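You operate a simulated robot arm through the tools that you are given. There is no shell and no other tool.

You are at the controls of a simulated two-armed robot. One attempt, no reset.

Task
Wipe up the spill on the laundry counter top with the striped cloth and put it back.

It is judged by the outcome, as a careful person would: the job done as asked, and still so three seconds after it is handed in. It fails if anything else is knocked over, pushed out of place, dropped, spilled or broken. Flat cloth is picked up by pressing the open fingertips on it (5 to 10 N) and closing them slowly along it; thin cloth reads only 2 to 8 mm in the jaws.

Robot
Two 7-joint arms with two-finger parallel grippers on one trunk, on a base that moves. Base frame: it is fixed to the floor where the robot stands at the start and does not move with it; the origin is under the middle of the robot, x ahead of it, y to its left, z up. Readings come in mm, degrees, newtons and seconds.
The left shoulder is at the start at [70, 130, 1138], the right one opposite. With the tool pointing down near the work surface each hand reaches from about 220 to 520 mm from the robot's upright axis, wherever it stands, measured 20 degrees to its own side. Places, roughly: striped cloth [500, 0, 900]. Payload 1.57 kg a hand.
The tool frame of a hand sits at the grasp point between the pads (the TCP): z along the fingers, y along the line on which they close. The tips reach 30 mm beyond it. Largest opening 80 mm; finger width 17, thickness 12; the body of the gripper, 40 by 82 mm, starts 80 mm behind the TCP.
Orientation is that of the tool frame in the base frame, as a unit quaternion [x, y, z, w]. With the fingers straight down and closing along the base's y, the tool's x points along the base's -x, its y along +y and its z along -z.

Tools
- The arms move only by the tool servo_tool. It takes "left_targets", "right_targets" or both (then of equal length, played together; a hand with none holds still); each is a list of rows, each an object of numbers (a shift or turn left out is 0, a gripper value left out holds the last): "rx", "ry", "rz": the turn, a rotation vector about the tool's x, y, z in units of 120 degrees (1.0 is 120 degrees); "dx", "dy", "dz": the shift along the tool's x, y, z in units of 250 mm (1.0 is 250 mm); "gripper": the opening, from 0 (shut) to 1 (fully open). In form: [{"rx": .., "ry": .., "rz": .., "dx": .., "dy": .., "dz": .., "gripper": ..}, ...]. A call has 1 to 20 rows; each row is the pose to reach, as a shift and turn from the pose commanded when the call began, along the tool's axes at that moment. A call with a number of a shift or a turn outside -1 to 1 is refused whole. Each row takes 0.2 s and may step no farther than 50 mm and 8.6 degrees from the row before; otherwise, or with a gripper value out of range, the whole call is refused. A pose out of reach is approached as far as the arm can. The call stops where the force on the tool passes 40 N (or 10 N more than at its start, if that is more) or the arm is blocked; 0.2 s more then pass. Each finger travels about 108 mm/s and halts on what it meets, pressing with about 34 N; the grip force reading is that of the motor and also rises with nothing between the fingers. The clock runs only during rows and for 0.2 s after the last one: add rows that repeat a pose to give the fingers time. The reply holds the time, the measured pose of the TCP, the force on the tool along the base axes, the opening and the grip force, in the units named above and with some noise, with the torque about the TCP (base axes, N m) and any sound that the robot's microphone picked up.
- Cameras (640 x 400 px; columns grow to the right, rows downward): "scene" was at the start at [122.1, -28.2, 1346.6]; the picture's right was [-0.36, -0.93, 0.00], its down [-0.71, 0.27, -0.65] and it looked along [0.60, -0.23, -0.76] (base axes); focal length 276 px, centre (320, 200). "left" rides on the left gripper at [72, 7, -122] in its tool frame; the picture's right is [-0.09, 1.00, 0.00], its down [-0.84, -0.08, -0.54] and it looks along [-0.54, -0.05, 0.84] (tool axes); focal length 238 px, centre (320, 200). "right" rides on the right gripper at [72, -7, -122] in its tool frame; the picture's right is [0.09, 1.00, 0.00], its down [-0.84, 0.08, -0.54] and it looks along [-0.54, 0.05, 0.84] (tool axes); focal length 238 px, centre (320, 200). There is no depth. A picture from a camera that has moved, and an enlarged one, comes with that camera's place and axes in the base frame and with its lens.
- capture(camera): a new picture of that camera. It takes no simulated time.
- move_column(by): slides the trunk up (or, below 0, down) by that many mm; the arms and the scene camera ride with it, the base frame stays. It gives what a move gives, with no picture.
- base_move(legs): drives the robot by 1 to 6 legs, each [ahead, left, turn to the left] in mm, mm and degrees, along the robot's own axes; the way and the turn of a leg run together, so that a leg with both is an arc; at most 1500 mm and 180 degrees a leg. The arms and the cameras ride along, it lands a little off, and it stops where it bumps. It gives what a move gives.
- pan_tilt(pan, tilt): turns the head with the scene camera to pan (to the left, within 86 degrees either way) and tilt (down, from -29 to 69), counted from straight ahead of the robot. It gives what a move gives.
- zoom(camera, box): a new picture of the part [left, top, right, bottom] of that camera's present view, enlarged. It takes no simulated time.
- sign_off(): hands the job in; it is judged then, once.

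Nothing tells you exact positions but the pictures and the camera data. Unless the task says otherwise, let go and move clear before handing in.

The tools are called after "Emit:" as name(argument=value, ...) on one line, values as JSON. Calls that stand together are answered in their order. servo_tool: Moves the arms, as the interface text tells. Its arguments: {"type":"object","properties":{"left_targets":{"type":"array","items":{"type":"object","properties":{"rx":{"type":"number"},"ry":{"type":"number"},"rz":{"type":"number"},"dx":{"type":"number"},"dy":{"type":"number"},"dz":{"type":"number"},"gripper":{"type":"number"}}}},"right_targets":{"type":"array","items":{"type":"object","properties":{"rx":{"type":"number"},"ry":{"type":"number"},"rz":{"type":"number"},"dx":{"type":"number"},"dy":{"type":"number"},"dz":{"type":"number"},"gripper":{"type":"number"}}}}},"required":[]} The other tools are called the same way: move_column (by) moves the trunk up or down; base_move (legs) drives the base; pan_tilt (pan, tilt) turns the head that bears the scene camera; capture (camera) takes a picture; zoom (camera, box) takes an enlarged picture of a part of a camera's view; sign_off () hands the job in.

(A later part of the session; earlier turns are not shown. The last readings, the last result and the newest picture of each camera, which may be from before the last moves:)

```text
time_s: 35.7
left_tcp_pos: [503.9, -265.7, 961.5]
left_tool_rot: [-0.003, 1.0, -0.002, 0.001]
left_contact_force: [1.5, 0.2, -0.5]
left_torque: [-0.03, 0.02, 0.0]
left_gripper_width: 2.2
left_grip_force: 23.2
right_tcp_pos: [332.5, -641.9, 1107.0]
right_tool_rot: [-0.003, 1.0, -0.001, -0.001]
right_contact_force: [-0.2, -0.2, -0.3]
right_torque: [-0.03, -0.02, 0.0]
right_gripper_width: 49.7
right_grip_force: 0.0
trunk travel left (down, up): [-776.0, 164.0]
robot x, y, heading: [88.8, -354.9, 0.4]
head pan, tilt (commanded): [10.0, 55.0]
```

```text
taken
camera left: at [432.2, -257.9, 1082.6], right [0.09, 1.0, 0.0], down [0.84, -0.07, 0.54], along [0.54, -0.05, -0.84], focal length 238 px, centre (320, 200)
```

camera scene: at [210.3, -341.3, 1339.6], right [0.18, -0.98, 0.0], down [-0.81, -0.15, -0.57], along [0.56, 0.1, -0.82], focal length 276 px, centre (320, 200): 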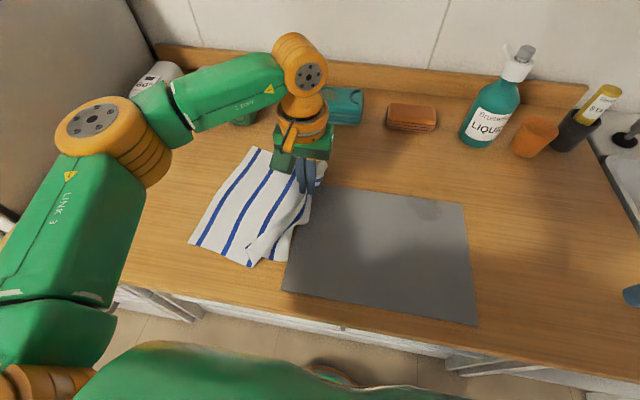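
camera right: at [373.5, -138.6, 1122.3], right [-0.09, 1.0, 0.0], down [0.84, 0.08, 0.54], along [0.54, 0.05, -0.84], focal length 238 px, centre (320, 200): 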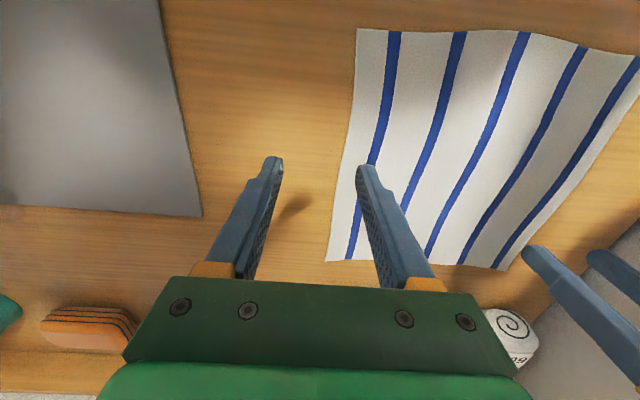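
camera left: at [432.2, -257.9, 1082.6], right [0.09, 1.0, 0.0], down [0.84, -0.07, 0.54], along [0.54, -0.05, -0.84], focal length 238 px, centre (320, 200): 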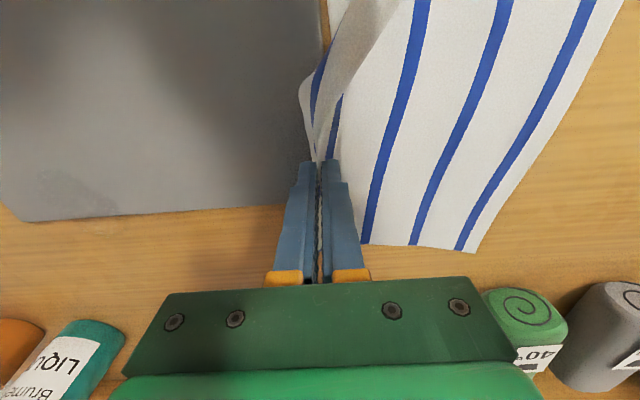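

The cloth follows, though its near-right corner flipped over a little; the sheet hasn't moved (its far corner is still at [552, −558]). I'll continue to the spill.

Emit:
base_move(legs=[[0, -190, 0]])

Emit:
capture(camera="scene")

Emit:
capture(camera="left")

```text
time_s: 37.3
left_tcp_pos: [505.7, -453.0, 959.7]
left_tool_rot: [-0.002, 1.0, -0.002, 0.001]
left_contact_force: [-0.9, -1.0, 0.3]
left_torque: [0.0, -0.02, 0.01]
left_gripper_width: 2.2
left_grip_force: 23.6
right_tcp_pos: [331.1, -830.9, 1107.2]
right_tool_rot: [-0.002, 1.0, 0.0, 0.001]
right_contact_force: [-0.5, -0.3, 0.0]
right_torque: [-0.01, 0.02, 0.02]
right_gripper_width: 49.4
right_grip_force: 0.0
trunk travel left (down, up): [-776.0, 164.0]
robot x, y, heading: [89.0, -546.8, 0.1]
head pan, tilt (commanded): [10.0, 55.0]
```

```text
taken
camera scene: at [210.9, -529.7, 1339.6], right [0.18, -0.98, 0.0], down [-0.81, -0.15, -0.57], along [0.56, 0.1, -0.82], focal length 276 px, centre (320, 200)
```

scene: 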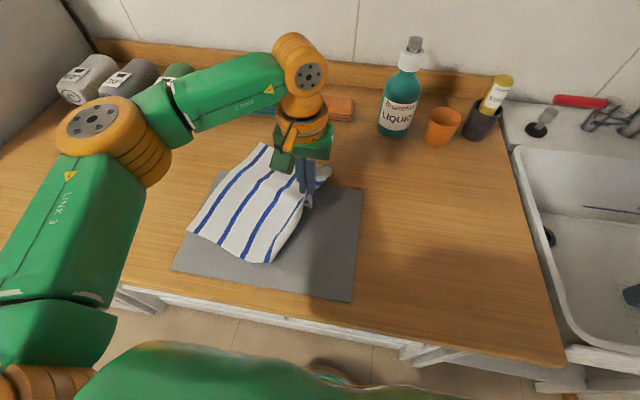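

```text
taken
camera left: at [432.8, -446.4, 1082.6], right [0.09, 1.0, 0.0], down [0.84, -0.07, 0.54], along [0.54, -0.05, -0.84], focal length 238 px, centre (320, 200)
```

left: 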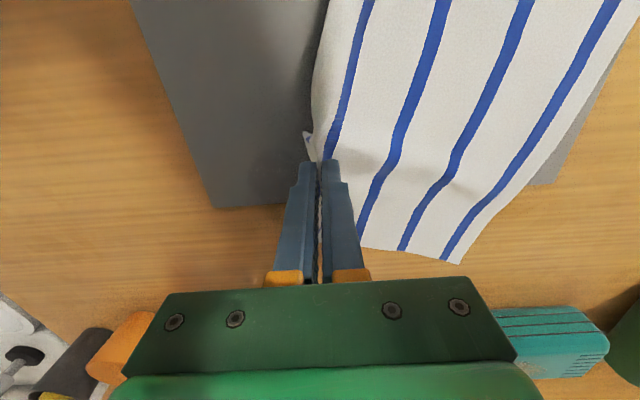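

The pinch is now at [505, −453], right beside the spill, with the cloth trailing to the left across the sheet. I'll zoom to see the spill next to the fingers before pressing.

Emit:
zoom(camera="left", box=[180, 100, 380, 270])

Emit:
zoom(camera="scene", box=[240, 130, 400, 230])

```text
2.35 times, centred on (280, 185) of left
camera zoom: at [432.8, -446.4, 1082.6], right [0.09, 1.0, 0.0], down [0.84, -0.07, 0.54], along [0.54, -0.05, -0.84], focal length 561 px, centre (414, 235)
```

zoom: 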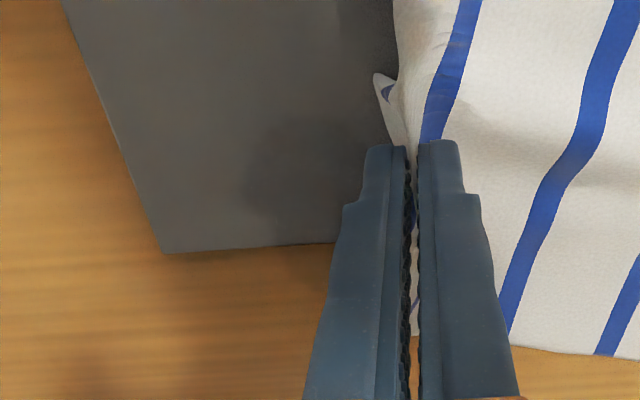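

```text
4.00 times, centred on (320, 180) of scene
camera zoom: at [210.9, -529.7, 1339.6], right [0.18, -0.98, 0.0], down [-0.81, -0.15, -0.57], along [0.56, 0.1, -0.82], focal length 1103 px, centre (320, 280)
```

zoom: 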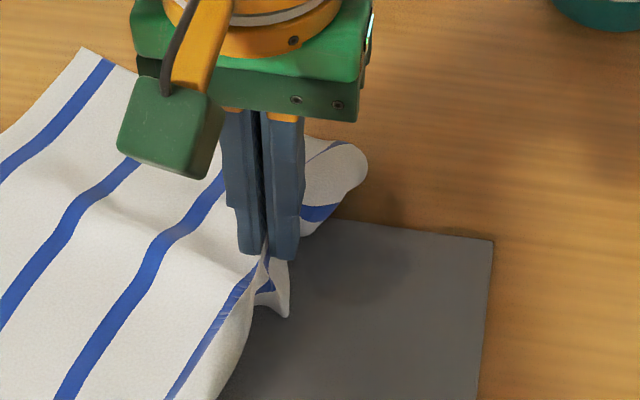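

The spill is visible just right of the fingers. I'll lower the pinched cloth onto the sheet here, in small steps, and watch the force.

Emit:
servo_tool(left_targets=[{"dz": 0.03, "gripper": 0}, {"dz": 0.06, "gripper": 0}, {"dz": 0.085, "gripper": 0}, {"dz": 0.095, "gripper": 0}, {"dz": 0.095, "gripper": 0}])

```text
time_s: 38.5
left_tcp_pos: [503.7, -459.2, 938.2]
left_tool_rot: [-0.001, 1.0, -0.001, 0.003]
left_contact_force: [-1.6, -3.7, 10.4]
left_torque: [-0.1, 0.02, 0.01]
left_gripper_width: 2.0
left_grip_force: 23.5
right_tcp_pos: [329.8, -834.8, 1105.9]
right_tool_rot: [-0.002, 1.0, 0.001, 0.002]
right_contact_force: [-0.2, 0.2, -0.5]
right_torque: [0.03, -0.04, 0.01]
right_gripper_width: 49.6
right_grip_force: 0.1
trunk travel left (down, up): [-776.0, 164.0]
robot x, y, heading: [94.1, -543.1, -0.0]
head pan, tilt (commanded): [10.0, 55.0]
```

It's pressing at about 10 N with cloth under the tips. I'll start with a first wiping stroke forward across the spill's left side and back, then check force and that the sheet stays put.

Emit:
servo_tool(left_targets=[{"dx": -0.06, "dy": 0.0}, {"dx": -0.12, "dy": 0.0}, {"dx": -0.18, "dy": 0.0}, {"dx": -0.24, "dy": 0.0}, {"dx": -0.29, "dy": 0.0}, {"dx": -0.29, "dy": -0.05}, {"dx": -0.23, "dy": -0.06}, {"dx": -0.17, "dy": -0.06}, {"dx": -0.11, "dy": -0.06}, {"dx": -0.05, "dy": -0.06}, {"dx": 0.02, "dy": -0.06}, {"dx": 0.02, "dy": -0.06}])

Emit:
capture(camera="scene")

Emit:
zoom(camera="left", box=[180, 100, 380, 270])

```text
time_s: 41.1
left_tcp_pos: [502.5, -469.3, 936.5]
left_tool_rot: [-0.001, 1.0, -0.001, 0.002]
left_contact_force: [16.7, 1.2, 26.5]
left_torque: [0.01, -0.39, -0.02]
left_gripper_width: 1.9
left_grip_force: 23.4
left hand out of reach, approached as far as the arm can: row 5, 6
right_tcp_pos: [333.7, -832.8, 1106.9]
right_tool_rot: [-0.002, 1.0, 0.001, 0.001]
right_contact_force: [0.7, 0.5, 0.0]
right_torque: [0.03, 0.04, 0.02]
right_gripper_width: 49.7
right_grip_force: 0.0
trunk travel left (down, up): [-776.0, 164.0]
robot x, y, heading: [92.8, -545.8, 0.2]
head pan, tilt (commanded): [10.0, 55.0]
```

```text
taken
camera scene: at [212.6, -533.4, 1339.7], right [0.18, -0.98, 0.0], down [-0.81, -0.14, -0.57], along [0.56, 0.1, -0.82], focal length 276 px, centre (320, 200)
```

scene: 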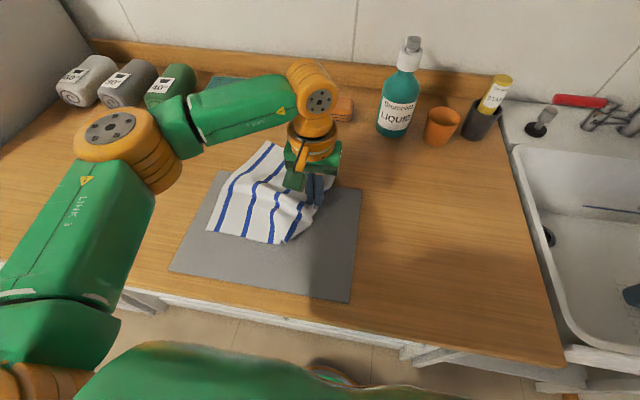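

```text
2.35 times, centred on (280, 185) of left
camera zoom: at [428.0, -463.9, 1058.2], right [0.09, 1.0, 0.0], down [0.84, -0.07, 0.55], along [0.54, -0.05, -0.84], focal length 561 px, centre (414, 235)
```

zoom: 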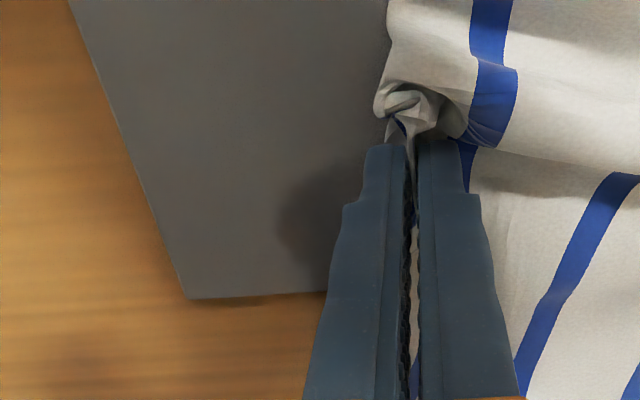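

The stroke went fine and the sheet hasn't shifted, though force rose to 26 N and the far end was just out of reach. I'll ease off 1.5 mm and continue the raster over the rest of the spill to the right.

Emit:
servo_tool(left_targets=[{"dz": -0.006}, {"dz": -0.006, "dy": -0.05}, {"dx": -0.06, "dy": -0.05, "dz": -0.006}, {"dx": -0.12, "dy": -0.05, "dz": -0.006}, {"dx": -0.18, "dy": -0.05, "dz": -0.006}, {"dx": -0.24, "dy": -0.05, "dz": -0.006}, {"dx": -0.24, "dy": -0.1, "dz": -0.006}, {"dx": -0.18, "dy": -0.1, "dz": -0.006}, {"dx": -0.12, "dy": -0.1, "dz": -0.006}, {"dx": -0.06, "dy": -0.1, "dz": -0.006}, {"dx": 0.0, "dy": -0.1, "dz": -0.006}, {"dx": 0.0, "dy": -0.15, "dz": -0.006}, {"dx": -0.06, "dy": -0.15, "dz": -0.006}, {"dx": -0.12, "dy": -0.15, "dz": -0.006}, {"dx": -0.18, "dy": -0.15, "dz": -0.006}, {"dx": -0.24, "dy": -0.15, "dz": -0.006}, {"dx": -0.24, "dy": -0.15, "dz": -0.006}])

Emit:
capture(camera="scene")

Emit:
capture(camera="left")

```text
time_s: 44.7
left_tcp_pos: [557.7, -505.8, 939.4]
left_tool_rot: [0.0, 1.0, -0.001, 0.001]
left_contact_force: [-0.7, -0.1, 0.2]
left_torque: [-0.01, 0.03, -0.03]
left_gripper_width: 2.1
left_grip_force: 24.3
left hand out of reach, approached as far as the arm can: row 16, 17
right_tcp_pos: [332.0, -832.3, 1106.4]
right_tool_rot: [-0.003, 1.0, 0.0, 0.0]
right_contact_force: [1.0, -0.1, 0.6]
right_torque: [-0.01, 0.01, 0.01]
right_gripper_width: 49.5
right_grip_force: 0.0
trunk travel left (down, up): [-776.0, 164.0]
robot x, y, heading: [87.9, -546.0, 0.3]
head pan, tilt (commanded): [10.0, 55.0]
```

```text
taken
camera scene: at [210.6, -532.4, 1339.6], right [0.18, -0.98, 0.0], down [-0.81, -0.15, -0.57], along [0.56, 0.1, -0.82], focal length 276 px, centre (320, 200)
```

scene: 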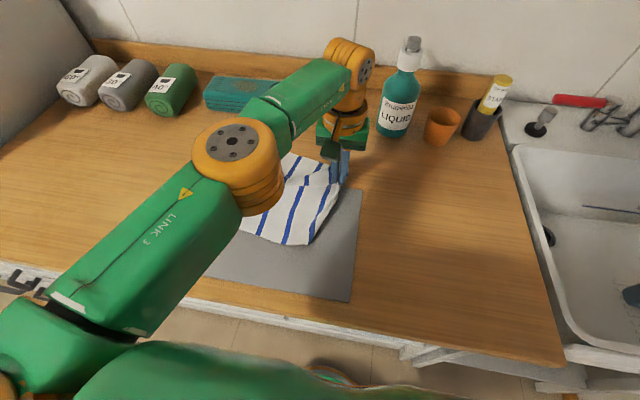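

```text
taken
camera left: at [483.6, -499.8, 1061.0], right [0.09, 1.0, 0.0], down [0.84, -0.07, 0.54], along [0.54, -0.05, -0.84], focal length 238 px, centre (320, 200)
```

left: 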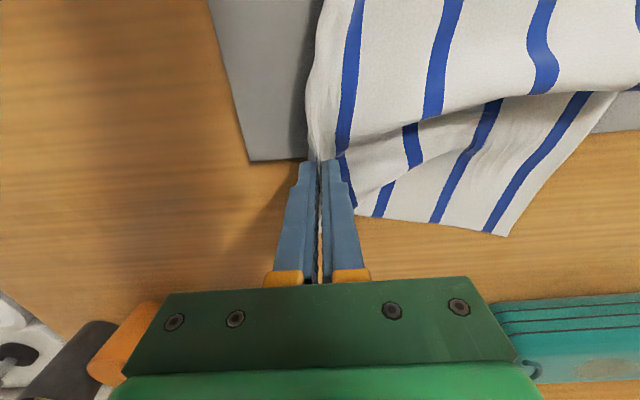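

Contact was lost over the wood (0 N), because the sheet's edge steps down and the hand was at its reach limit. I'll lift slightly, tilt the tool about 10° forward for reach, go to the far-left of the spill, and lower again to contact.

Emit:
servo_tool(left_targets=[{"dz": -0.04, "ry": -0.03}, {"dz": -0.06, "ry": -0.06, "dy": 0.05}, {"dz": -0.06, "ry": -0.09, "dy": 0.12}, {"dz": -0.06, "ry": -0.1, "dy": 0.2, "dx": -0.03}, {"dz": -0.04, "ry": -0.1, "dy": 0.2, "dx": -0.05}, {"dz": -0.02, "ry": -0.1, "dy": 0.2, "dx": -0.05}, {"dz": -0.01, "ry": -0.1, "dy": 0.2, "dx": -0.05}, {"dz": -0.01, "ry": -0.1, "dy": 0.2, "dx": -0.05}])

Emit:
zoom(camera="scene", box=[240, 100, 400, 260])

Emit:
capture(camera="left")

```text
time_s: 46.5
left_tcp_pos: [569.0, -458.1, 943.8]
left_tool_rot: [-0.001, 0.994, -0.001, 0.106]
left_contact_force: [0.3, 0.0, -0.2]
left_torque: [-0.02, -0.01, 0.0]
left_gripper_width: 2.0
left_grip_force: 24.4
left hand out of reach, approached as far as the arm can: row 1
right_tcp_pos: [331.2, -833.0, 1106.1]
right_tool_rot: [-0.002, 1.0, 0.0, 0.0]
right_contact_force: [0.4, -0.1, 1.2]
right_torque: [-0.01, -0.01, 0.03]
right_gripper_width: 49.4
right_grip_force: 0.1
trunk travel left (down, up): [-776.0, 164.0]
robot x, y, heading: [92.3, -543.0, 0.4]
head pan, tilt (commanded): [10.0, 55.0]
```

```text
2.50 times, centred on (320, 180) of scene
camera zoom: at [210.9, -532.8, 1339.6], right [0.18, -0.98, 0.0], down [-0.81, -0.14, -0.57], along [0.56, 0.1, -0.82], focal length 690 px, centre (320, 250)
```

zoom: 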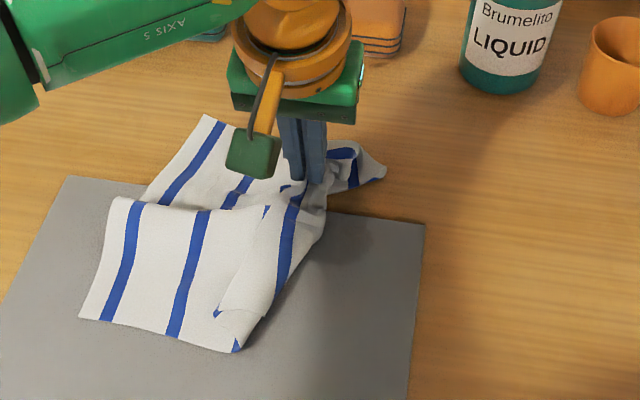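

```text
taken
camera left: at [472.7, -450.0, 1046.4], right [0.09, 1.0, 0.02], down [0.7, -0.07, 0.71], along [0.7, -0.05, -0.71], focal length 238 px, centre (320, 200)
```

left: 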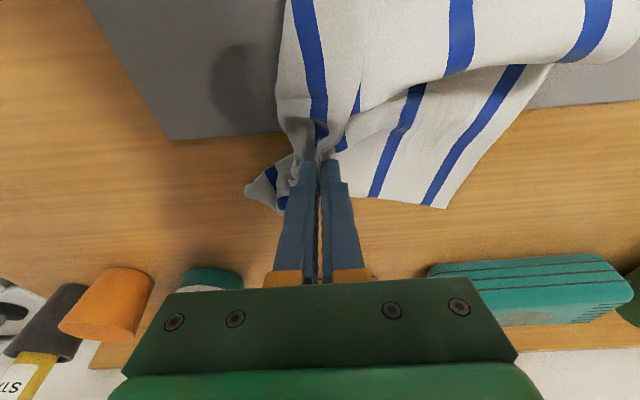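

I can still see a dark patch on the sheet beside the cloth. I'll zoom in to see exactly what remains.

Emit:
zoom(camera="left", box=[140, 20, 340, 200])

Emit:
zoom(camera="scene", box=[290, 160, 370, 220])

```text
2.22 times, centred on (240, 110) of left
camera zoom: at [472.7, -450.0, 1046.4], right [0.09, 1.0, 0.02], down [0.7, -0.07, 0.71], along [0.7, -0.05, -0.71], focal length 530 px, centre (498, 400)
```

zoom: 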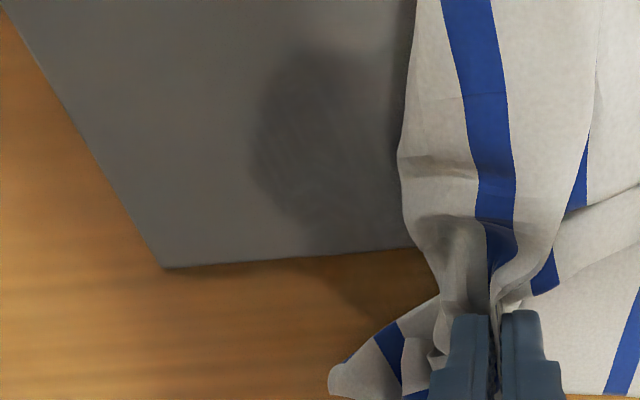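

```text
6.67 times, centred on (330, 190) of scene
camera zoom: at [210.9, -532.8, 1339.6], right [0.18, -0.98, 0.0], down [-0.81, -0.14, -0.57], along [0.56, 0.1, -0.82], focal length 1839 px, centre (253, 267)
```

zoom: 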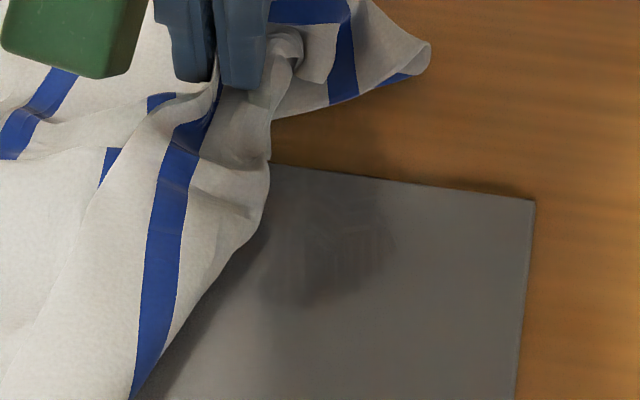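

The wipe is working — the patch on the sheet now shows streaks where it's been partly taken up, so it needs more passes with firm contact. I'll first lower onto the wood at the far-left of the spill.

Emit:
servo_tool(left_targets=[{"dz": 0.01}, {"dz": 0.02}, {"dz": 0.024}, {"dz": 0.024}])

```text
time_s: 47.5
left_tcp_pos: [570.1, -455.8, 934.9]
left_tool_rot: [-0.002, 0.994, -0.001, 0.105]
left_contact_force: [0.9, -0.2, 2.3]
left_torque: [-0.01, 0.01, 0.01]
left_gripper_width: 1.9
left_grip_force: 23.4
right_tcp_pos: [331.6, -833.3, 1106.3]
right_tool_rot: [-0.002, 1.0, 0.0, 0.001]
right_contact_force: [-1.0, -0.1, -0.3]
right_torque: [0.03, 0.05, 0.0]
right_gripper_width: 49.8
right_grip_force: 0.1
trunk travel left (down, up): [-776.0, 164.0]
robot x, y, heading: [90.1, -542.7, 0.2]
head pan, tilt (commanded): [10.0, 55.0]
```

Light contact at 2 N on the wood. I'll press about 1.3 mm more and stroke right across the wood part of the spill.

Emit:
servo_tool(left_targets=[{"dz": 0.005}, {"dz": 0.005, "dy": -0.05}, {"dz": 0.005, "dy": -0.1}, {"dz": 0.005, "dy": -0.15}, {"dz": 0.005, "dy": -0.2}, {"dz": 0.005, "dy": -0.25}, {"dz": 0.005, "dy": -0.28}])

```text
time_s: 49.1
left_tcp_pos: [570.7, -525.8, 935.1]
left_tool_rot: [-0.002, 0.994, 0.0, 0.106]
left_contact_force: [1.2, 2.5, 7.3]
left_torque: [0.05, -0.03, -0.03]
left_gripper_width: 2.5
left_grip_force: 23.8
right_tcp_pos: [330.7, -831.7, 1106.2]
right_tool_rot: [-0.004, 1.0, 0.0, 0.001]
right_contact_force: [-0.7, 0.3, -0.7]
right_torque: [-0.01, 0.04, -0.01]
right_gripper_width: 49.6
right_grip_force: 0.1
trunk travel left (down, up): [-776.0, 164.0]
robot x, y, heading: [91.0, -543.6, -0.0]
head pan, tilt (commanded): [10.0, 55.0]
```

Good contact (7 N) along that stroke. I'll stroke back along the wood 8 mm nearer, then look at what remains.

Emit:
servo_tool(left_targets=[{"dx": 0.031, "dz": -0.0067}, {"dx": 0.031, "dz": -0.0067, "dy": 0.05}, {"dx": 0.031, "dz": -0.0067, "dy": 0.1}, {"dx": 0.031, "dz": -0.0067, "dy": 0.15}, {"dx": 0.031, "dz": -0.0067, "dy": 0.2}, {"dx": 0.031, "dz": -0.0067, "dy": 0.25}, {"dx": 0.031, "dz": -0.0067, "dy": 0.3}, {"dx": 0.031, "dz": -0.0067, "dy": 0.3}])

Emit:
zoom(camera="left", box=[120, 0, 340, 200])

Emit:
zoom(camera="scene", box=[260, 130, 400, 230])

```text
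time_s: 50.9
left_tcp_pos: [563.3, -451.2, 934.6]
left_tool_rot: [-0.001, 0.994, 0.0, 0.105]
left_contact_force: [1.8, -2.7, 8.2]
left_torque: [-0.12, -0.04, -0.02]
left_gripper_width: 2.5
left_grip_force: 23.6
right_tcp_pos: [332.0, -835.3, 1106.8]
right_tool_rot: [-0.003, 1.0, 0.0, 0.001]
right_contact_force: [-0.3, 0.0, 0.6]
right_torque: [0.02, 0.0, 0.01]
right_gripper_width: 49.7
right_grip_force: 0.0
trunk travel left (down, up): [-776.0, 164.0]
robot x, y, heading: [89.4, -545.2, 0.3]
head pan, tilt (commanded): [10.0, 55.0]
```

```text
2.00 times, centred on (230, 100) of left
camera zoom: at [465.6, -445.2, 1038.6], right [0.09, 1.0, 0.02], down [0.7, -0.08, 0.71], along [0.71, -0.05, -0.71], focal length 477 px, centre (500, 400)
```

zoom: 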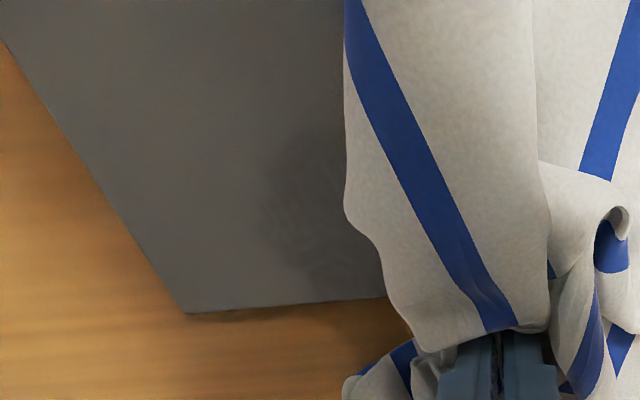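

```text
4.00 times, centred on (330, 180) of scene
camera zoom: at [209.7, -534.7, 1339.8], right [0.18, -0.98, 0.0], down [-0.81, -0.14, -0.57], along [0.57, 0.1, -0.82], focal length 1103 px, centre (280, 280)
```

zoom: 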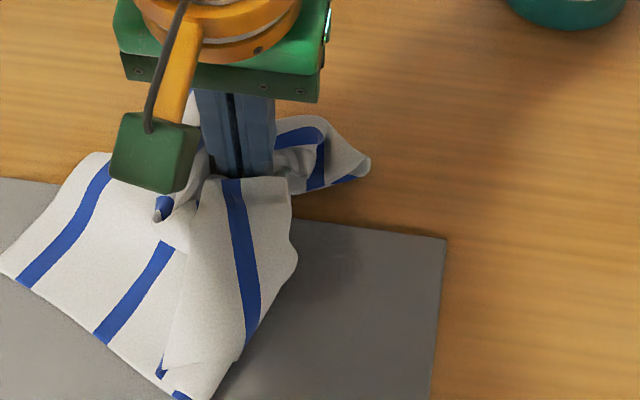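

The patch is fading clearly with each pass. I'll lift over the sheet's edge and set down on the sheet at about x = 540 to keep wiping there.

Emit:
servo_tool(left_targets=[{"dx": -0.01, "dz": -0.047}, {"dx": 0.04, "dz": -0.056}, {"dx": 0.08, "dz": -0.066}, {"dx": 0.085, "dz": -0.045}, {"dx": 0.0876, "dz": -0.034}, {"dx": 0.0876, "dz": -0.034}])

```text
time_s: 52.3
left_tcp_pos: [540.3, -452.7, 937.8]
left_tool_rot: [-0.001, 0.994, 0.0, 0.106]
left_contact_force: [0.5, 0.6, 1.9]
left_torque: [-0.02, -0.01, 0.02]
left_gripper_width: 2.0
left_grip_force: 23.1
right_tcp_pos: [331.5, -832.2, 1105.8]
right_tool_rot: [-0.002, 1.0, 0.001, 0.001]
right_contact_force: [0.3, -0.8, -0.3]
right_torque: [-0.04, -0.02, 0.04]
right_gripper_width: 49.7
right_grip_force: 0.0
trunk travel left (down, up): [-776.0, 164.0]
robot x, y, heading: [93.9, -543.9, 0.2]
head pan, tilt (commanded): [10.0, 55.0]
```

Light contact (2 N). I'll press 1 mm more and make three strokes across the sheet part of the spill, stepping nearer each time.

Emit:
servo_tool(left_targets=[{"dz": 0.004}, {"dz": 0.004, "dy": -0.06}, {"dz": 0.004, "dy": -0.12}, {"dz": 0.004, "dy": -0.18}, {"dz": 0.004, "dy": -0.24}, {"dz": 0.004, "dy": -0.28}, {"dx": 0.047, "dz": -0.006, "dy": -0.28}, {"dx": 0.047, "dz": -0.006, "dy": -0.21}, {"dx": 0.047, "dz": -0.006, "dy": -0.14}, {"dx": 0.047, "dz": -0.006, "dy": -0.07}, {"dx": 0.047, "dz": -0.006, "dy": 0.0}, {"dx": 0.094, "dz": -0.016, "dy": 0.0}, {"dx": 0.094, "dz": -0.016, "dy": -0.07}, {"dx": 0.094, "dz": -0.016, "dy": -0.14}, {"dx": 0.094, "dz": -0.016, "dy": -0.21}, {"dx": 0.094, "dz": -0.016, "dy": -0.28}, {"dx": 0.094, "dz": -0.016, "dy": -0.28}])

Emit:
capture(camera="scene")

Emit:
capture(camera="left")

```text
time_s: 55.9
left_tcp_pos: [515.5, -522.3, 936.3]
left_tool_rot: [-0.002, 0.994, -0.001, 0.106]
left_contact_force: [-0.5, 1.6, 5.0]
left_torque: [0.09, -0.02, 0.02]
left_gripper_width: 2.2
left_grip_force: 23.7
right_tcp_pos: [331.1, -831.9, 1107.0]
right_tool_rot: [-0.002, 1.0, -0.001, 0.001]
right_contact_force: [0.2, 0.5, 0.4]
right_torque: [0.01, 0.01, -0.03]
right_gripper_width: 49.9
right_grip_force: 0.0
trunk travel left (down, up): [-776.0, 164.0]
robot x, y, heading: [88.4, -544.3, 0.4]
head pan, tilt (commanded): [10.0, 55.0]
```

```text
taken
camera scene: at [209.6, -531.3, 1339.7], right [0.18, -0.98, 0.0], down [-0.81, -0.15, -0.57], along [0.57, 0.1, -0.82], focal length 276 px, centre (320, 200)
```

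scene: 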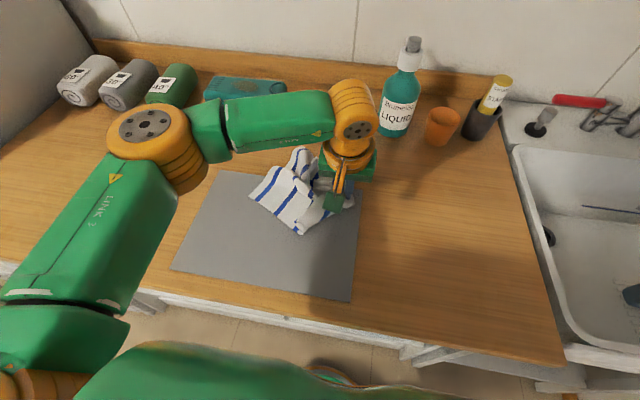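

```text
taken
camera left: at [419.0, -514.3, 1040.4], right [0.09, 1.0, 0.02], down [0.7, -0.07, 0.71], along [0.7, -0.05, -0.71], focal length 238 px, centre (320, 200)
```

left: 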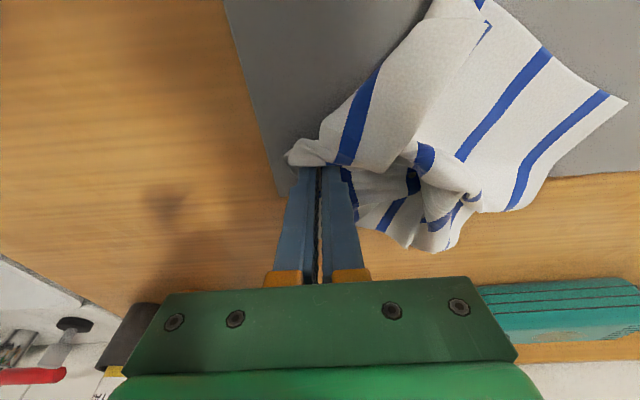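

The sheet is still in place. I'll finish the near part of the spill with two more strokes at x ≈ 504 and 494, then lift the cloth and inspect.

Emit:
servo_tool(left_targets=[{"dx": 0.045, "dz": -0.008}, {"dx": 0.045, "dz": -0.008, "dy": 0.07}, {"dx": 0.045, "dz": -0.008, "dy": 0.14}, {"dx": 0.045, "dz": -0.008, "dy": 0.21}, {"dx": 0.045, "dz": -0.008, "dy": 0.26}, {"dx": 0.085, "dz": -0.016, "dy": 0.26}, {"dx": 0.085, "dz": -0.016, "dy": 0.19}, {"dx": 0.085, "dz": -0.016, "dy": 0.12}, {"dx": 0.085, "dz": -0.016, "dy": 0.05}, {"dx": 0.085, "dz": -0.016, "dy": 0.0}, {"dx": 0.085, "dz": -0.016, "dy": 0.0}])

Emit:
servo_tool(left_targets=[{"dz": -0.1, "dx": -0.02}, {"dz": -0.25, "dx": -0.05}, {"dz": -0.4, "dx": -0.085}, {"dz": -0.55, "dx": -0.117}, {"dz": -0.7, "dx": -0.149}, {"dz": -0.8, "dx": -0.17}, {"dz": -0.8, "dx": -0.17}])

Emit:
capture(camera="scene")

Emit:
capture(camera="left")

```text
time_s: 58.3
left_tcp_pos: [494.5, -521.5, 937.8]
left_tool_rot: [-0.001, 0.994, 0.0, 0.106]
left_contact_force: [0.1, 0.2, 0.0]
left_torque: [-0.01, -0.02, 0.02]
left_gripper_width: 2.2
left_grip_force: 23.8
right_tcp_pos: [332.8, -833.6, 1106.5]
right_tool_rot: [-0.003, 1.0, 0.0, 0.0]
right_contact_force: [-0.1, 0.8, 0.1]
right_torque: [-0.03, 0.02, -0.03]
right_gripper_width: 49.4
right_grip_force: 0.1
trunk travel left (down, up): [-776.0, 164.0]
robot x, y, heading: [93.4, -548.3, 0.1]
head pan, tilt (commanded): [10.0, 55.0]
```

```text
time_s: 59.9
left_tcp_pos: [495.7, -521.7, 1141.2]
left_tool_rot: [-0.002, 0.994, -0.002, 0.106]
left_contact_force: [0.8, 0.6, -0.6]
left_torque: [-0.01, 0.0, 0.01]
left_gripper_width: 2.4
left_grip_force: 23.7
right_tcp_pos: [332.1, -833.3, 1106.4]
right_tool_rot: [-0.002, 1.0, 0.0, 0.0]
right_contact_force: [-0.6, -0.1, 0.5]
right_torque: [0.03, -0.02, 0.01]
right_gripper_width: 49.5
right_grip_force: 0.0
trunk travel left (down, up): [-776.0, 164.0]
robot x, y, heading: [88.9, -543.0, 0.1]
head pan, tilt (commanded): [10.0, 55.0]
```

```text
taken
camera scene: at [211.2, -532.6, 1339.6], right [0.18, -0.98, 0.0], down [-0.81, -0.14, -0.57], along [0.56, 0.1, -0.82], focal length 276 px, centre (320, 200)
```

scene: 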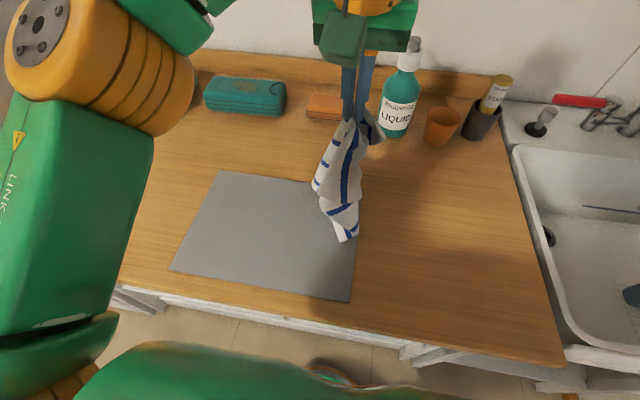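

```text
taken
camera left: at [399.2, -515.2, 1245.8], right [0.09, 1.0, 0.02], down [0.7, -0.07, 0.71], along [0.7, -0.05, -0.71], focal length 238 px, centre (320, 200)
```

left: 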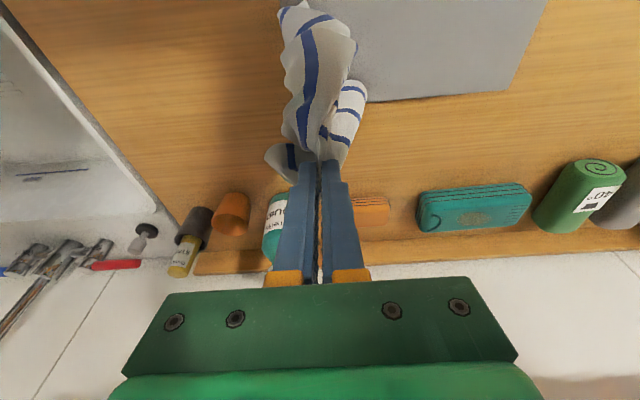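

The cloth is lifted clear and nothing else has moved. It hides the spill area, so I'll shift the hand 90 mm right and look.

Emit:
servo_tool(left_targets=[{"dy": -0.12}, {"dy": -0.24}, {"dy": -0.36}, {"dy": -0.36}])

Emit:
zoom(camera="scene", box=[270, 150, 380, 230])

Emit:
zoom(camera="left", box=[330, 20, 530, 160])

```text
time_s: 60.9
left_tcp_pos: [488.6, -593.1, 1136.6]
left_tool_rot: [-0.001, 0.994, -0.001, 0.106]
left_contact_force: [-1.3, -0.1, -0.5]
left_torque: [-0.01, -0.01, -0.05]
left_gripper_width: 2.4
left_grip_force: 24.2
left hand out of reach, approached as far as the arm can: row 3, 4
right_tcp_pos: [331.8, -832.8, 1106.3]
right_tool_rot: [-0.003, 1.0, 0.001, 0.001]
right_contact_force: [-0.4, -0.2, -1.4]
right_torque: [0.05, 0.0, -0.02]
right_gripper_width: 49.6
right_grip_force: 0.1
trunk travel left (down, up): [-776.0, 164.0]
robot x, y, heading: [90.0, -545.2, 0.4]
head pan, tilt (commanded): [10.0, 55.0]
```

```text
5.00 times, centred on (325, 190) of scene
camera zoom: at [211.1, -532.5, 1339.6], right [0.18, -0.98, 0.0], down [-0.81, -0.15, -0.57], along [0.56, 0.1, -0.82], focal length 1379 px, centre (295, 250)
```

zoom: 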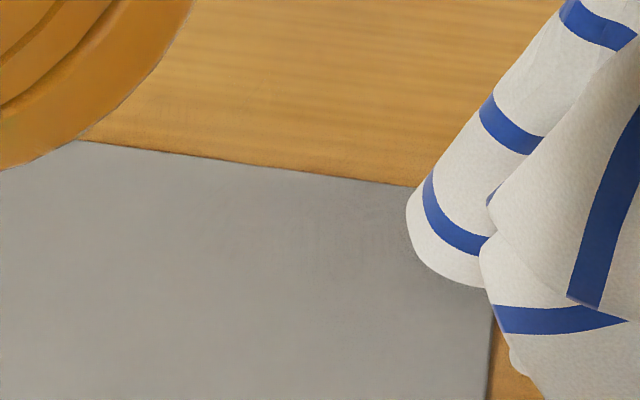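

```text
2.86 times, centred on (430, 90) of left
camera zoom: at [391.2, -586.8, 1240.9], right [0.09, 1.0, 0.02], down [0.7, -0.07, 0.71], along [0.7, -0.05, -0.71], focal length 681 px, centre (6, 514)
```

zoom: 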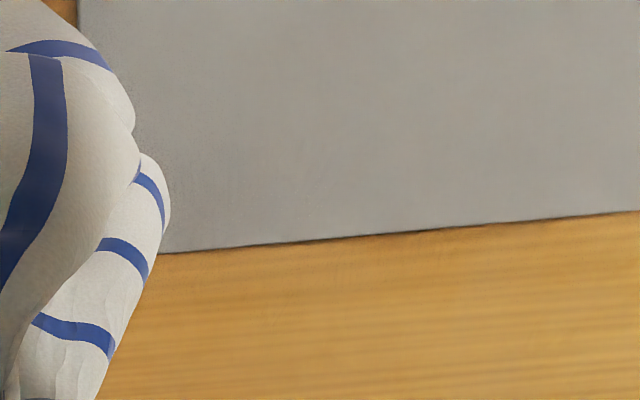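

The spill looks nearly gone. I'll zoom hard on the spot to check for any remaining trace.

Emit:
zoom(camera="scene", box=[310, 175, 366, 210])

Emit:
zoom(camera="left", box=[360, 60, 460, 130])

```text
11.43 times, centred on (338, 192) of scene
camera zoom: at [211.1, -532.5, 1339.6], right [0.18, -0.98, 0.0], down [-0.81, -0.15, -0.57], along [0.56, 0.1, -0.82], focal length 3152 px, centre (114, 286)
```

zoom: 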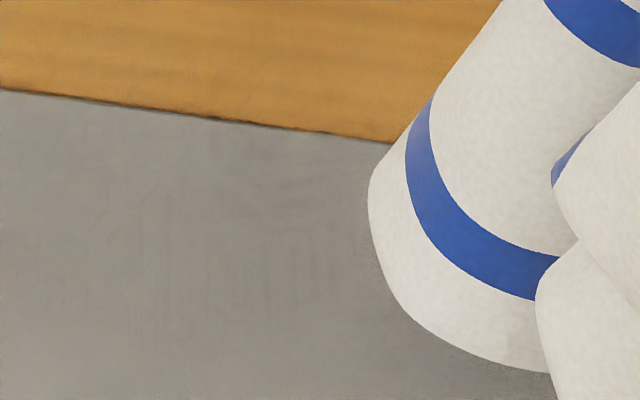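

```text
5.71 times, centred on (410, 95) of left
camera zoom: at [391.2, -586.8, 1240.9], right [0.09, 1.0, 0.02], down [0.7, -0.07, 0.71], along [0.7, -0.05, -0.71], focal length 1362 px, centre (-194, 800)
```

zoom: 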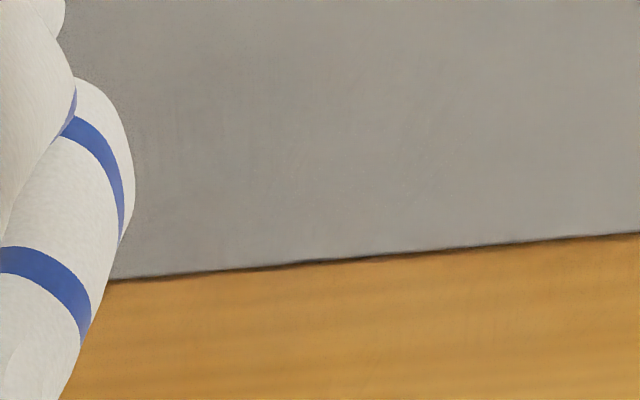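

Only faint streaks remain on the sheet, but I want it properly dry, so I'll do another scrub. I'll bring the cloth back over the spill and lower it.

Emit:
servo_tool(left_targets=[{"dx": -0.001, "dy": 0.13, "dz": 0.05}, {"dx": -0.002, "dy": 0.26, "dz": 0.15}, {"dx": -0.003, "dy": 0.38, "dz": 0.28}, {"dx": -0.005, "dy": 0.47, "dz": 0.42}, {"dx": -0.007, "dy": 0.5, "dz": 0.562}, {"dx": -0.007, "dy": 0.5, "dz": 0.66}, {"dx": -0.007, "dy": 0.5, "dz": 0.74}, {"dx": -0.007, "dy": 0.5, "dz": 0.74}])

Emit:
capture(camera="scene")

Emit:
capture(camera="left")

```text
time_s: 62.7
left_tcp_pos: [528.8, -467.7, 953.4]
left_tool_rot: [-0.002, 0.994, 0.0, 0.105]
left_contact_force: [0.3, -0.4, 0.7]
left_torque: [0.03, 0.03, 0.0]
left_gripper_width: 2.5
left_grip_force: 23.6
right_tcp_pos: [332.2, -833.7, 1107.4]
right_tool_rot: [-0.003, 1.0, 0.0, 0.0]
right_contact_force: [0.1, 0.5, 0.8]
right_torque: [0.0, 0.0, 0.02]
right_gripper_width: 49.6
right_grip_force: 0.1
trunk travel left (down, up): [-776.0, 164.0]
robot x, y, heading: [89.8, -545.7, 0.4]
head pan, tilt (commanded): [10.0, 55.0]
```

```text
taken
camera scene: at [210.7, -532.7, 1339.6], right [0.18, -0.98, 0.0], down [-0.81, -0.14, -0.57], along [0.56, 0.1, -0.82], focal length 276 px, centre (320, 200)
```

scene: 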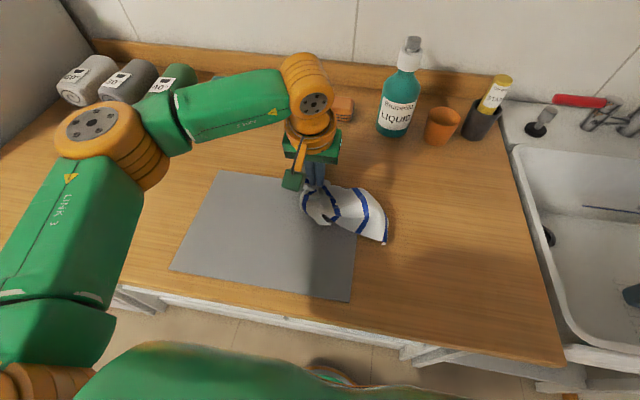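

```text
taken
camera left: at [431.1, -461.3, 1058.2], right [0.09, 1.0, 0.02], down [0.7, -0.07, 0.71], along [0.7, -0.05, -0.71], focal length 238 px, centre (320, 200)
```

left: 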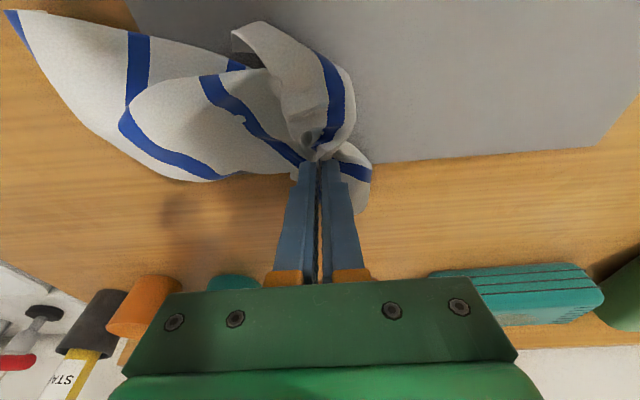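

The cloth now lies over the spill to the right of the fingers. I'll lower to contact.

Emit:
servo_tool(left_targets=[{"dz": 0.02}, {"dz": 0.04}, {"dz": 0.05}, {"dz": 0.056}, {"dz": 0.056}])

```text
time_s: 63.9
left_tcp_pos: [531.4, -468.5, 940.7]
left_tool_rot: [-0.001, 0.995, -0.001, 0.105]
left_contact_force: [0.3, 0.1, 1.0]
left_torque: [0.01, -0.02, 0.01]
left_gripper_width: 2.5
left_grip_force: 23.6
right_tcp_pos: [330.2, -833.0, 1106.3]
right_tool_rot: [-0.003, 1.0, 0.0, 0.001]
right_contact_force: [0.4, -0.1, -0.3]
right_torque: [0.0, 0.0, 0.01]
right_gripper_width: 49.8
right_grip_force: 0.1
trunk travel left (down, up): [-776.0, 164.0]
robot x, y, heading: [91.9, -546.6, 0.3]
head pan, tilt (commanded): [10.0, 55.0]
```

Emit:
servo_tool(left_targets=[{"dz": 0.012}, {"dz": 0.014, "dy": -0.06}, {"dz": 0.014, "dy": -0.12}, {"dz": 0.014, "dy": -0.18}, {"dz": 0.014, "dy": -0.24}, {"dz": 0.014, "dy": -0.24}])

```text
time_s: 65.3
left_tcp_pos: [530.4, -525.8, 938.3]
left_tool_rot: [-0.002, 0.994, -0.002, 0.107]
left_contact_force: [-0.4, 4.1, 9.7]
left_torque: [0.14, -0.02, -0.06]
left_gripper_width: 2.1
left_grip_force: 23.3
right_tcp_pos: [330.1, -830.5, 1107.4]
right_tool_rot: [-0.003, 1.0, -0.001, 0.001]
right_contact_force: [0.2, -0.5, 0.9]
right_torque: [-0.04, -0.01, -0.01]
right_gripper_width: 49.3
right_grip_force: 0.1
trunk travel left (down, up): [-776.0, 164.0]
robot x, y, heading: [88.1, -546.0, 0.1]
head pan, tilt (commanded): [10.0, 55.0]
```

Contact is a good 10 N. I'll scrub three more strokes stepping nearer across the sheet part.

Emit:
servo_tool(left_targets=[{"dx": 0.039, "dz": -0.008}, {"dx": 0.039, "dz": -0.008, "dy": 0.07}, {"dx": 0.039, "dz": -0.008, "dy": 0.14}, {"dx": 0.039, "dz": -0.008, "dy": 0.21}, {"dx": 0.039, "dz": -0.008, "dy": 0.28}, {"dx": 0.078, "dz": -0.0155, "dy": 0.28}, {"dx": 0.078, "dz": -0.0155, "dy": 0.21}, {"dx": 0.078, "dz": -0.0155, "dy": 0.14}, {"dx": 0.078, "dz": -0.0155, "dy": 0.07}, {"dx": 0.078, "dz": -0.0155, "dy": 0.0}, {"dx": 0.117, "dz": -0.0225, "dy": 0.0}, {"dx": 0.117, "dz": -0.0225, "dy": 0.07}, {"dx": 0.117, "dz": -0.0225, "dy": 0.14}, {"dx": 0.117, "dz": -0.0225, "dy": 0.21}, {"dx": 0.117, "dz": -0.0225, "dy": 0.28}, {"dx": 0.117, "dz": -0.0225, "dy": 0.28}])

Emit:
capture(camera="left")

Emit:
zoom(camera="scene", box=[240, 130, 400, 230])

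```text
time_s: 68.7
left_tcp_pos: [501.4, -457.6, 938.2]
left_tool_rot: [-0.002, 0.994, -0.001, 0.105]
left_contact_force: [-0.8, -0.4, 0.0]
left_torque: [0.0, 0.02, 0.03]
left_gripper_width: 2.1
left_grip_force: 24.1
right_tcp_pos: [333.1, -833.2, 1106.0]
right_tool_rot: [-0.002, 1.0, 0.0, 0.0]
right_contact_force: [-0.4, 0.4, -0.6]
right_torque: [0.0, -0.03, 0.01]
right_gripper_width: 49.6
right_grip_force: 0.0
trunk travel left (down, up): [-776.0, 164.0]
robot x, y, heading: [88.8, -543.9, 0.4]
head pan, tilt (commanded): [10.0, 55.0]
```

```text
taken
camera left: at [404.8, -451.7, 1042.4], right [0.09, 1.0, 0.02], down [0.7, -0.07, 0.71], along [0.7, -0.05, -0.71], focal length 238 px, centre (320, 200)
```

left: 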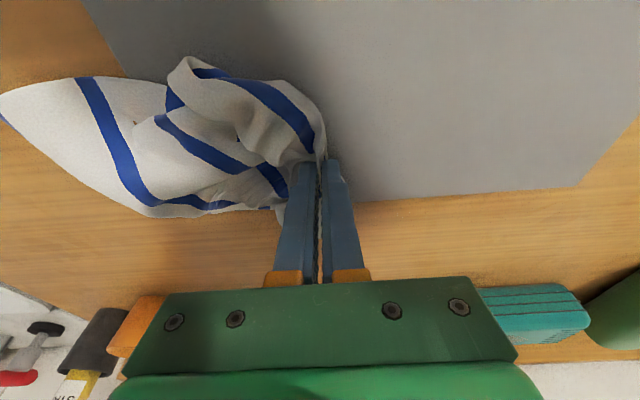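

```text
4.00 times, centred on (320, 180) of scene
camera zoom: at [210.9, -533.1, 1339.6], right [0.18, -0.98, 0.0], down [-0.81, -0.14, -0.57], along [0.56, 0.1, -0.82], focal length 1103 px, centre (320, 280)
```

zoom: 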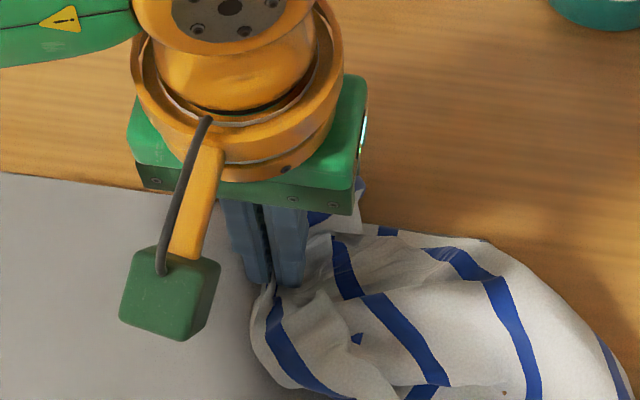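

The sheet part is under the cloth now and looks good. I'll lift over to the wood part (x ≈ 566) and scrub there once more.

Emit:
servo_tool(left_targets=[{"dx": -0.0125, "dz": -0.0587}, {"dx": -0.138, "dz": -0.032}, {"dx": -0.267, "dz": -0.005, "dy": 0.01}, {"dx": -0.256, "dz": 0.046, "dy": 0.01}, {"dx": -0.253, "dz": 0.062, "dy": 0.01}, {"dx": -0.253, "dz": 0.062, "dy": 0.01}])

```text
time_s: 70.1
left_tcp_pos: [565.6, -454.8, 935.1]
left_tool_rot: [-0.002, 0.994, 0.0, 0.105]
left_contact_force: [-0.3, -0.4, 0.6]
left_torque: [0.0, 0.02, 0.0]
left_gripper_width: 2.4
left_grip_force: 24.0
right_tcp_pos: [332.6, -834.3, 1105.9]
right_tool_rot: [-0.003, 1.0, 0.0, 0.0]
right_contact_force: [1.2, 0.0, 1.1]
right_torque: [-0.01, 0.0, -0.03]
right_gripper_width: 49.7
right_grip_force: 0.2
trunk travel left (down, up): [-776.0, 164.0]
robot x, y, heading: [94.0, -549.1, 0.3]
head pan, tilt (commanded): [10.0, 55.0]
```

Emit:
servo_tool(left_targets=[{"dz": 0.007}, {"dz": 0.007, "dy": -0.06}, {"dz": 0.007, "dy": -0.12}, {"dz": 0.007, "dy": -0.18}, {"dz": 0.007, "dy": -0.25}, {"dz": 0.005, "dy": -0.25, "dx": 0.02}, {"dz": 0.005, "dy": -0.18, "dx": 0.02}, {"dz": 0.005, "dy": -0.12, "dx": 0.02}, {"dz": 0.005, "dy": -0.06, "dx": 0.02}, {"dz": 0.005, "dy": 0.0, "dx": 0.02}, {"dz": 0.005, "dy": 0.05, "dx": 0.02}, {"dz": 0.005, "dy": 0.05, "dx": 0.02}])

Emit:
capture(camera="left")

Emit:
zoom(camera="scene", box=[240, 130, 400, 230])

```text
time_s: 72.7
left_tcp_pos: [561.6, -444.9, 932.4]
left_tool_rot: [-0.001, 0.994, 0.0, 0.106]
left_contact_force: [1.7, -3.3, 8.1]
left_torque: [-0.19, -0.04, 0.03]
left_gripper_width: 2.2
left_grip_force: 23.6
right_tcp_pos: [331.3, -833.8, 1106.8]
right_tool_rot: [-0.002, 1.0, 0.0, 0.001]
right_contact_force: [0.4, -0.5, 0.0]
right_torque: [-0.02, 0.02, 0.01]
right_gripper_width: 49.5
right_grip_force: 0.0
trunk travel left (down, up): [-776.0, 164.0]
robot x, y, heading: [88.4, -546.4, 0.3]
head pan, tilt (commanded): [10.0, 55.0]
```

```text
taken
camera left: at [464.4, -437.3, 1037.3], right [0.09, 1.0, 0.02], down [0.7, -0.08, 0.71], along [0.7, -0.05, -0.71], focal length 238 px, centre (320, 200)
```

left: 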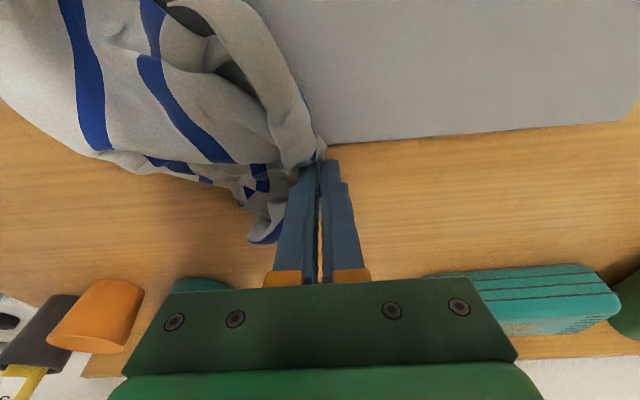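

```text
4.00 times, centred on (320, 180) of scene
camera zoom: at [209.6, -535.0, 1339.8], right [0.18, -0.98, 0.0], down [-0.81, -0.14, -0.57], along [0.57, 0.1, -0.82], focal length 1103 px, centre (320, 280)
```

zoom: 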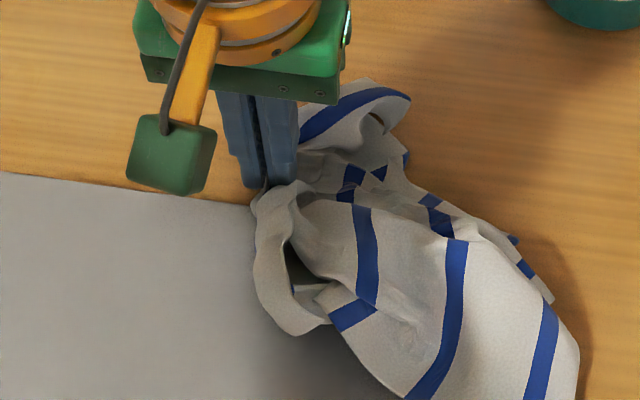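

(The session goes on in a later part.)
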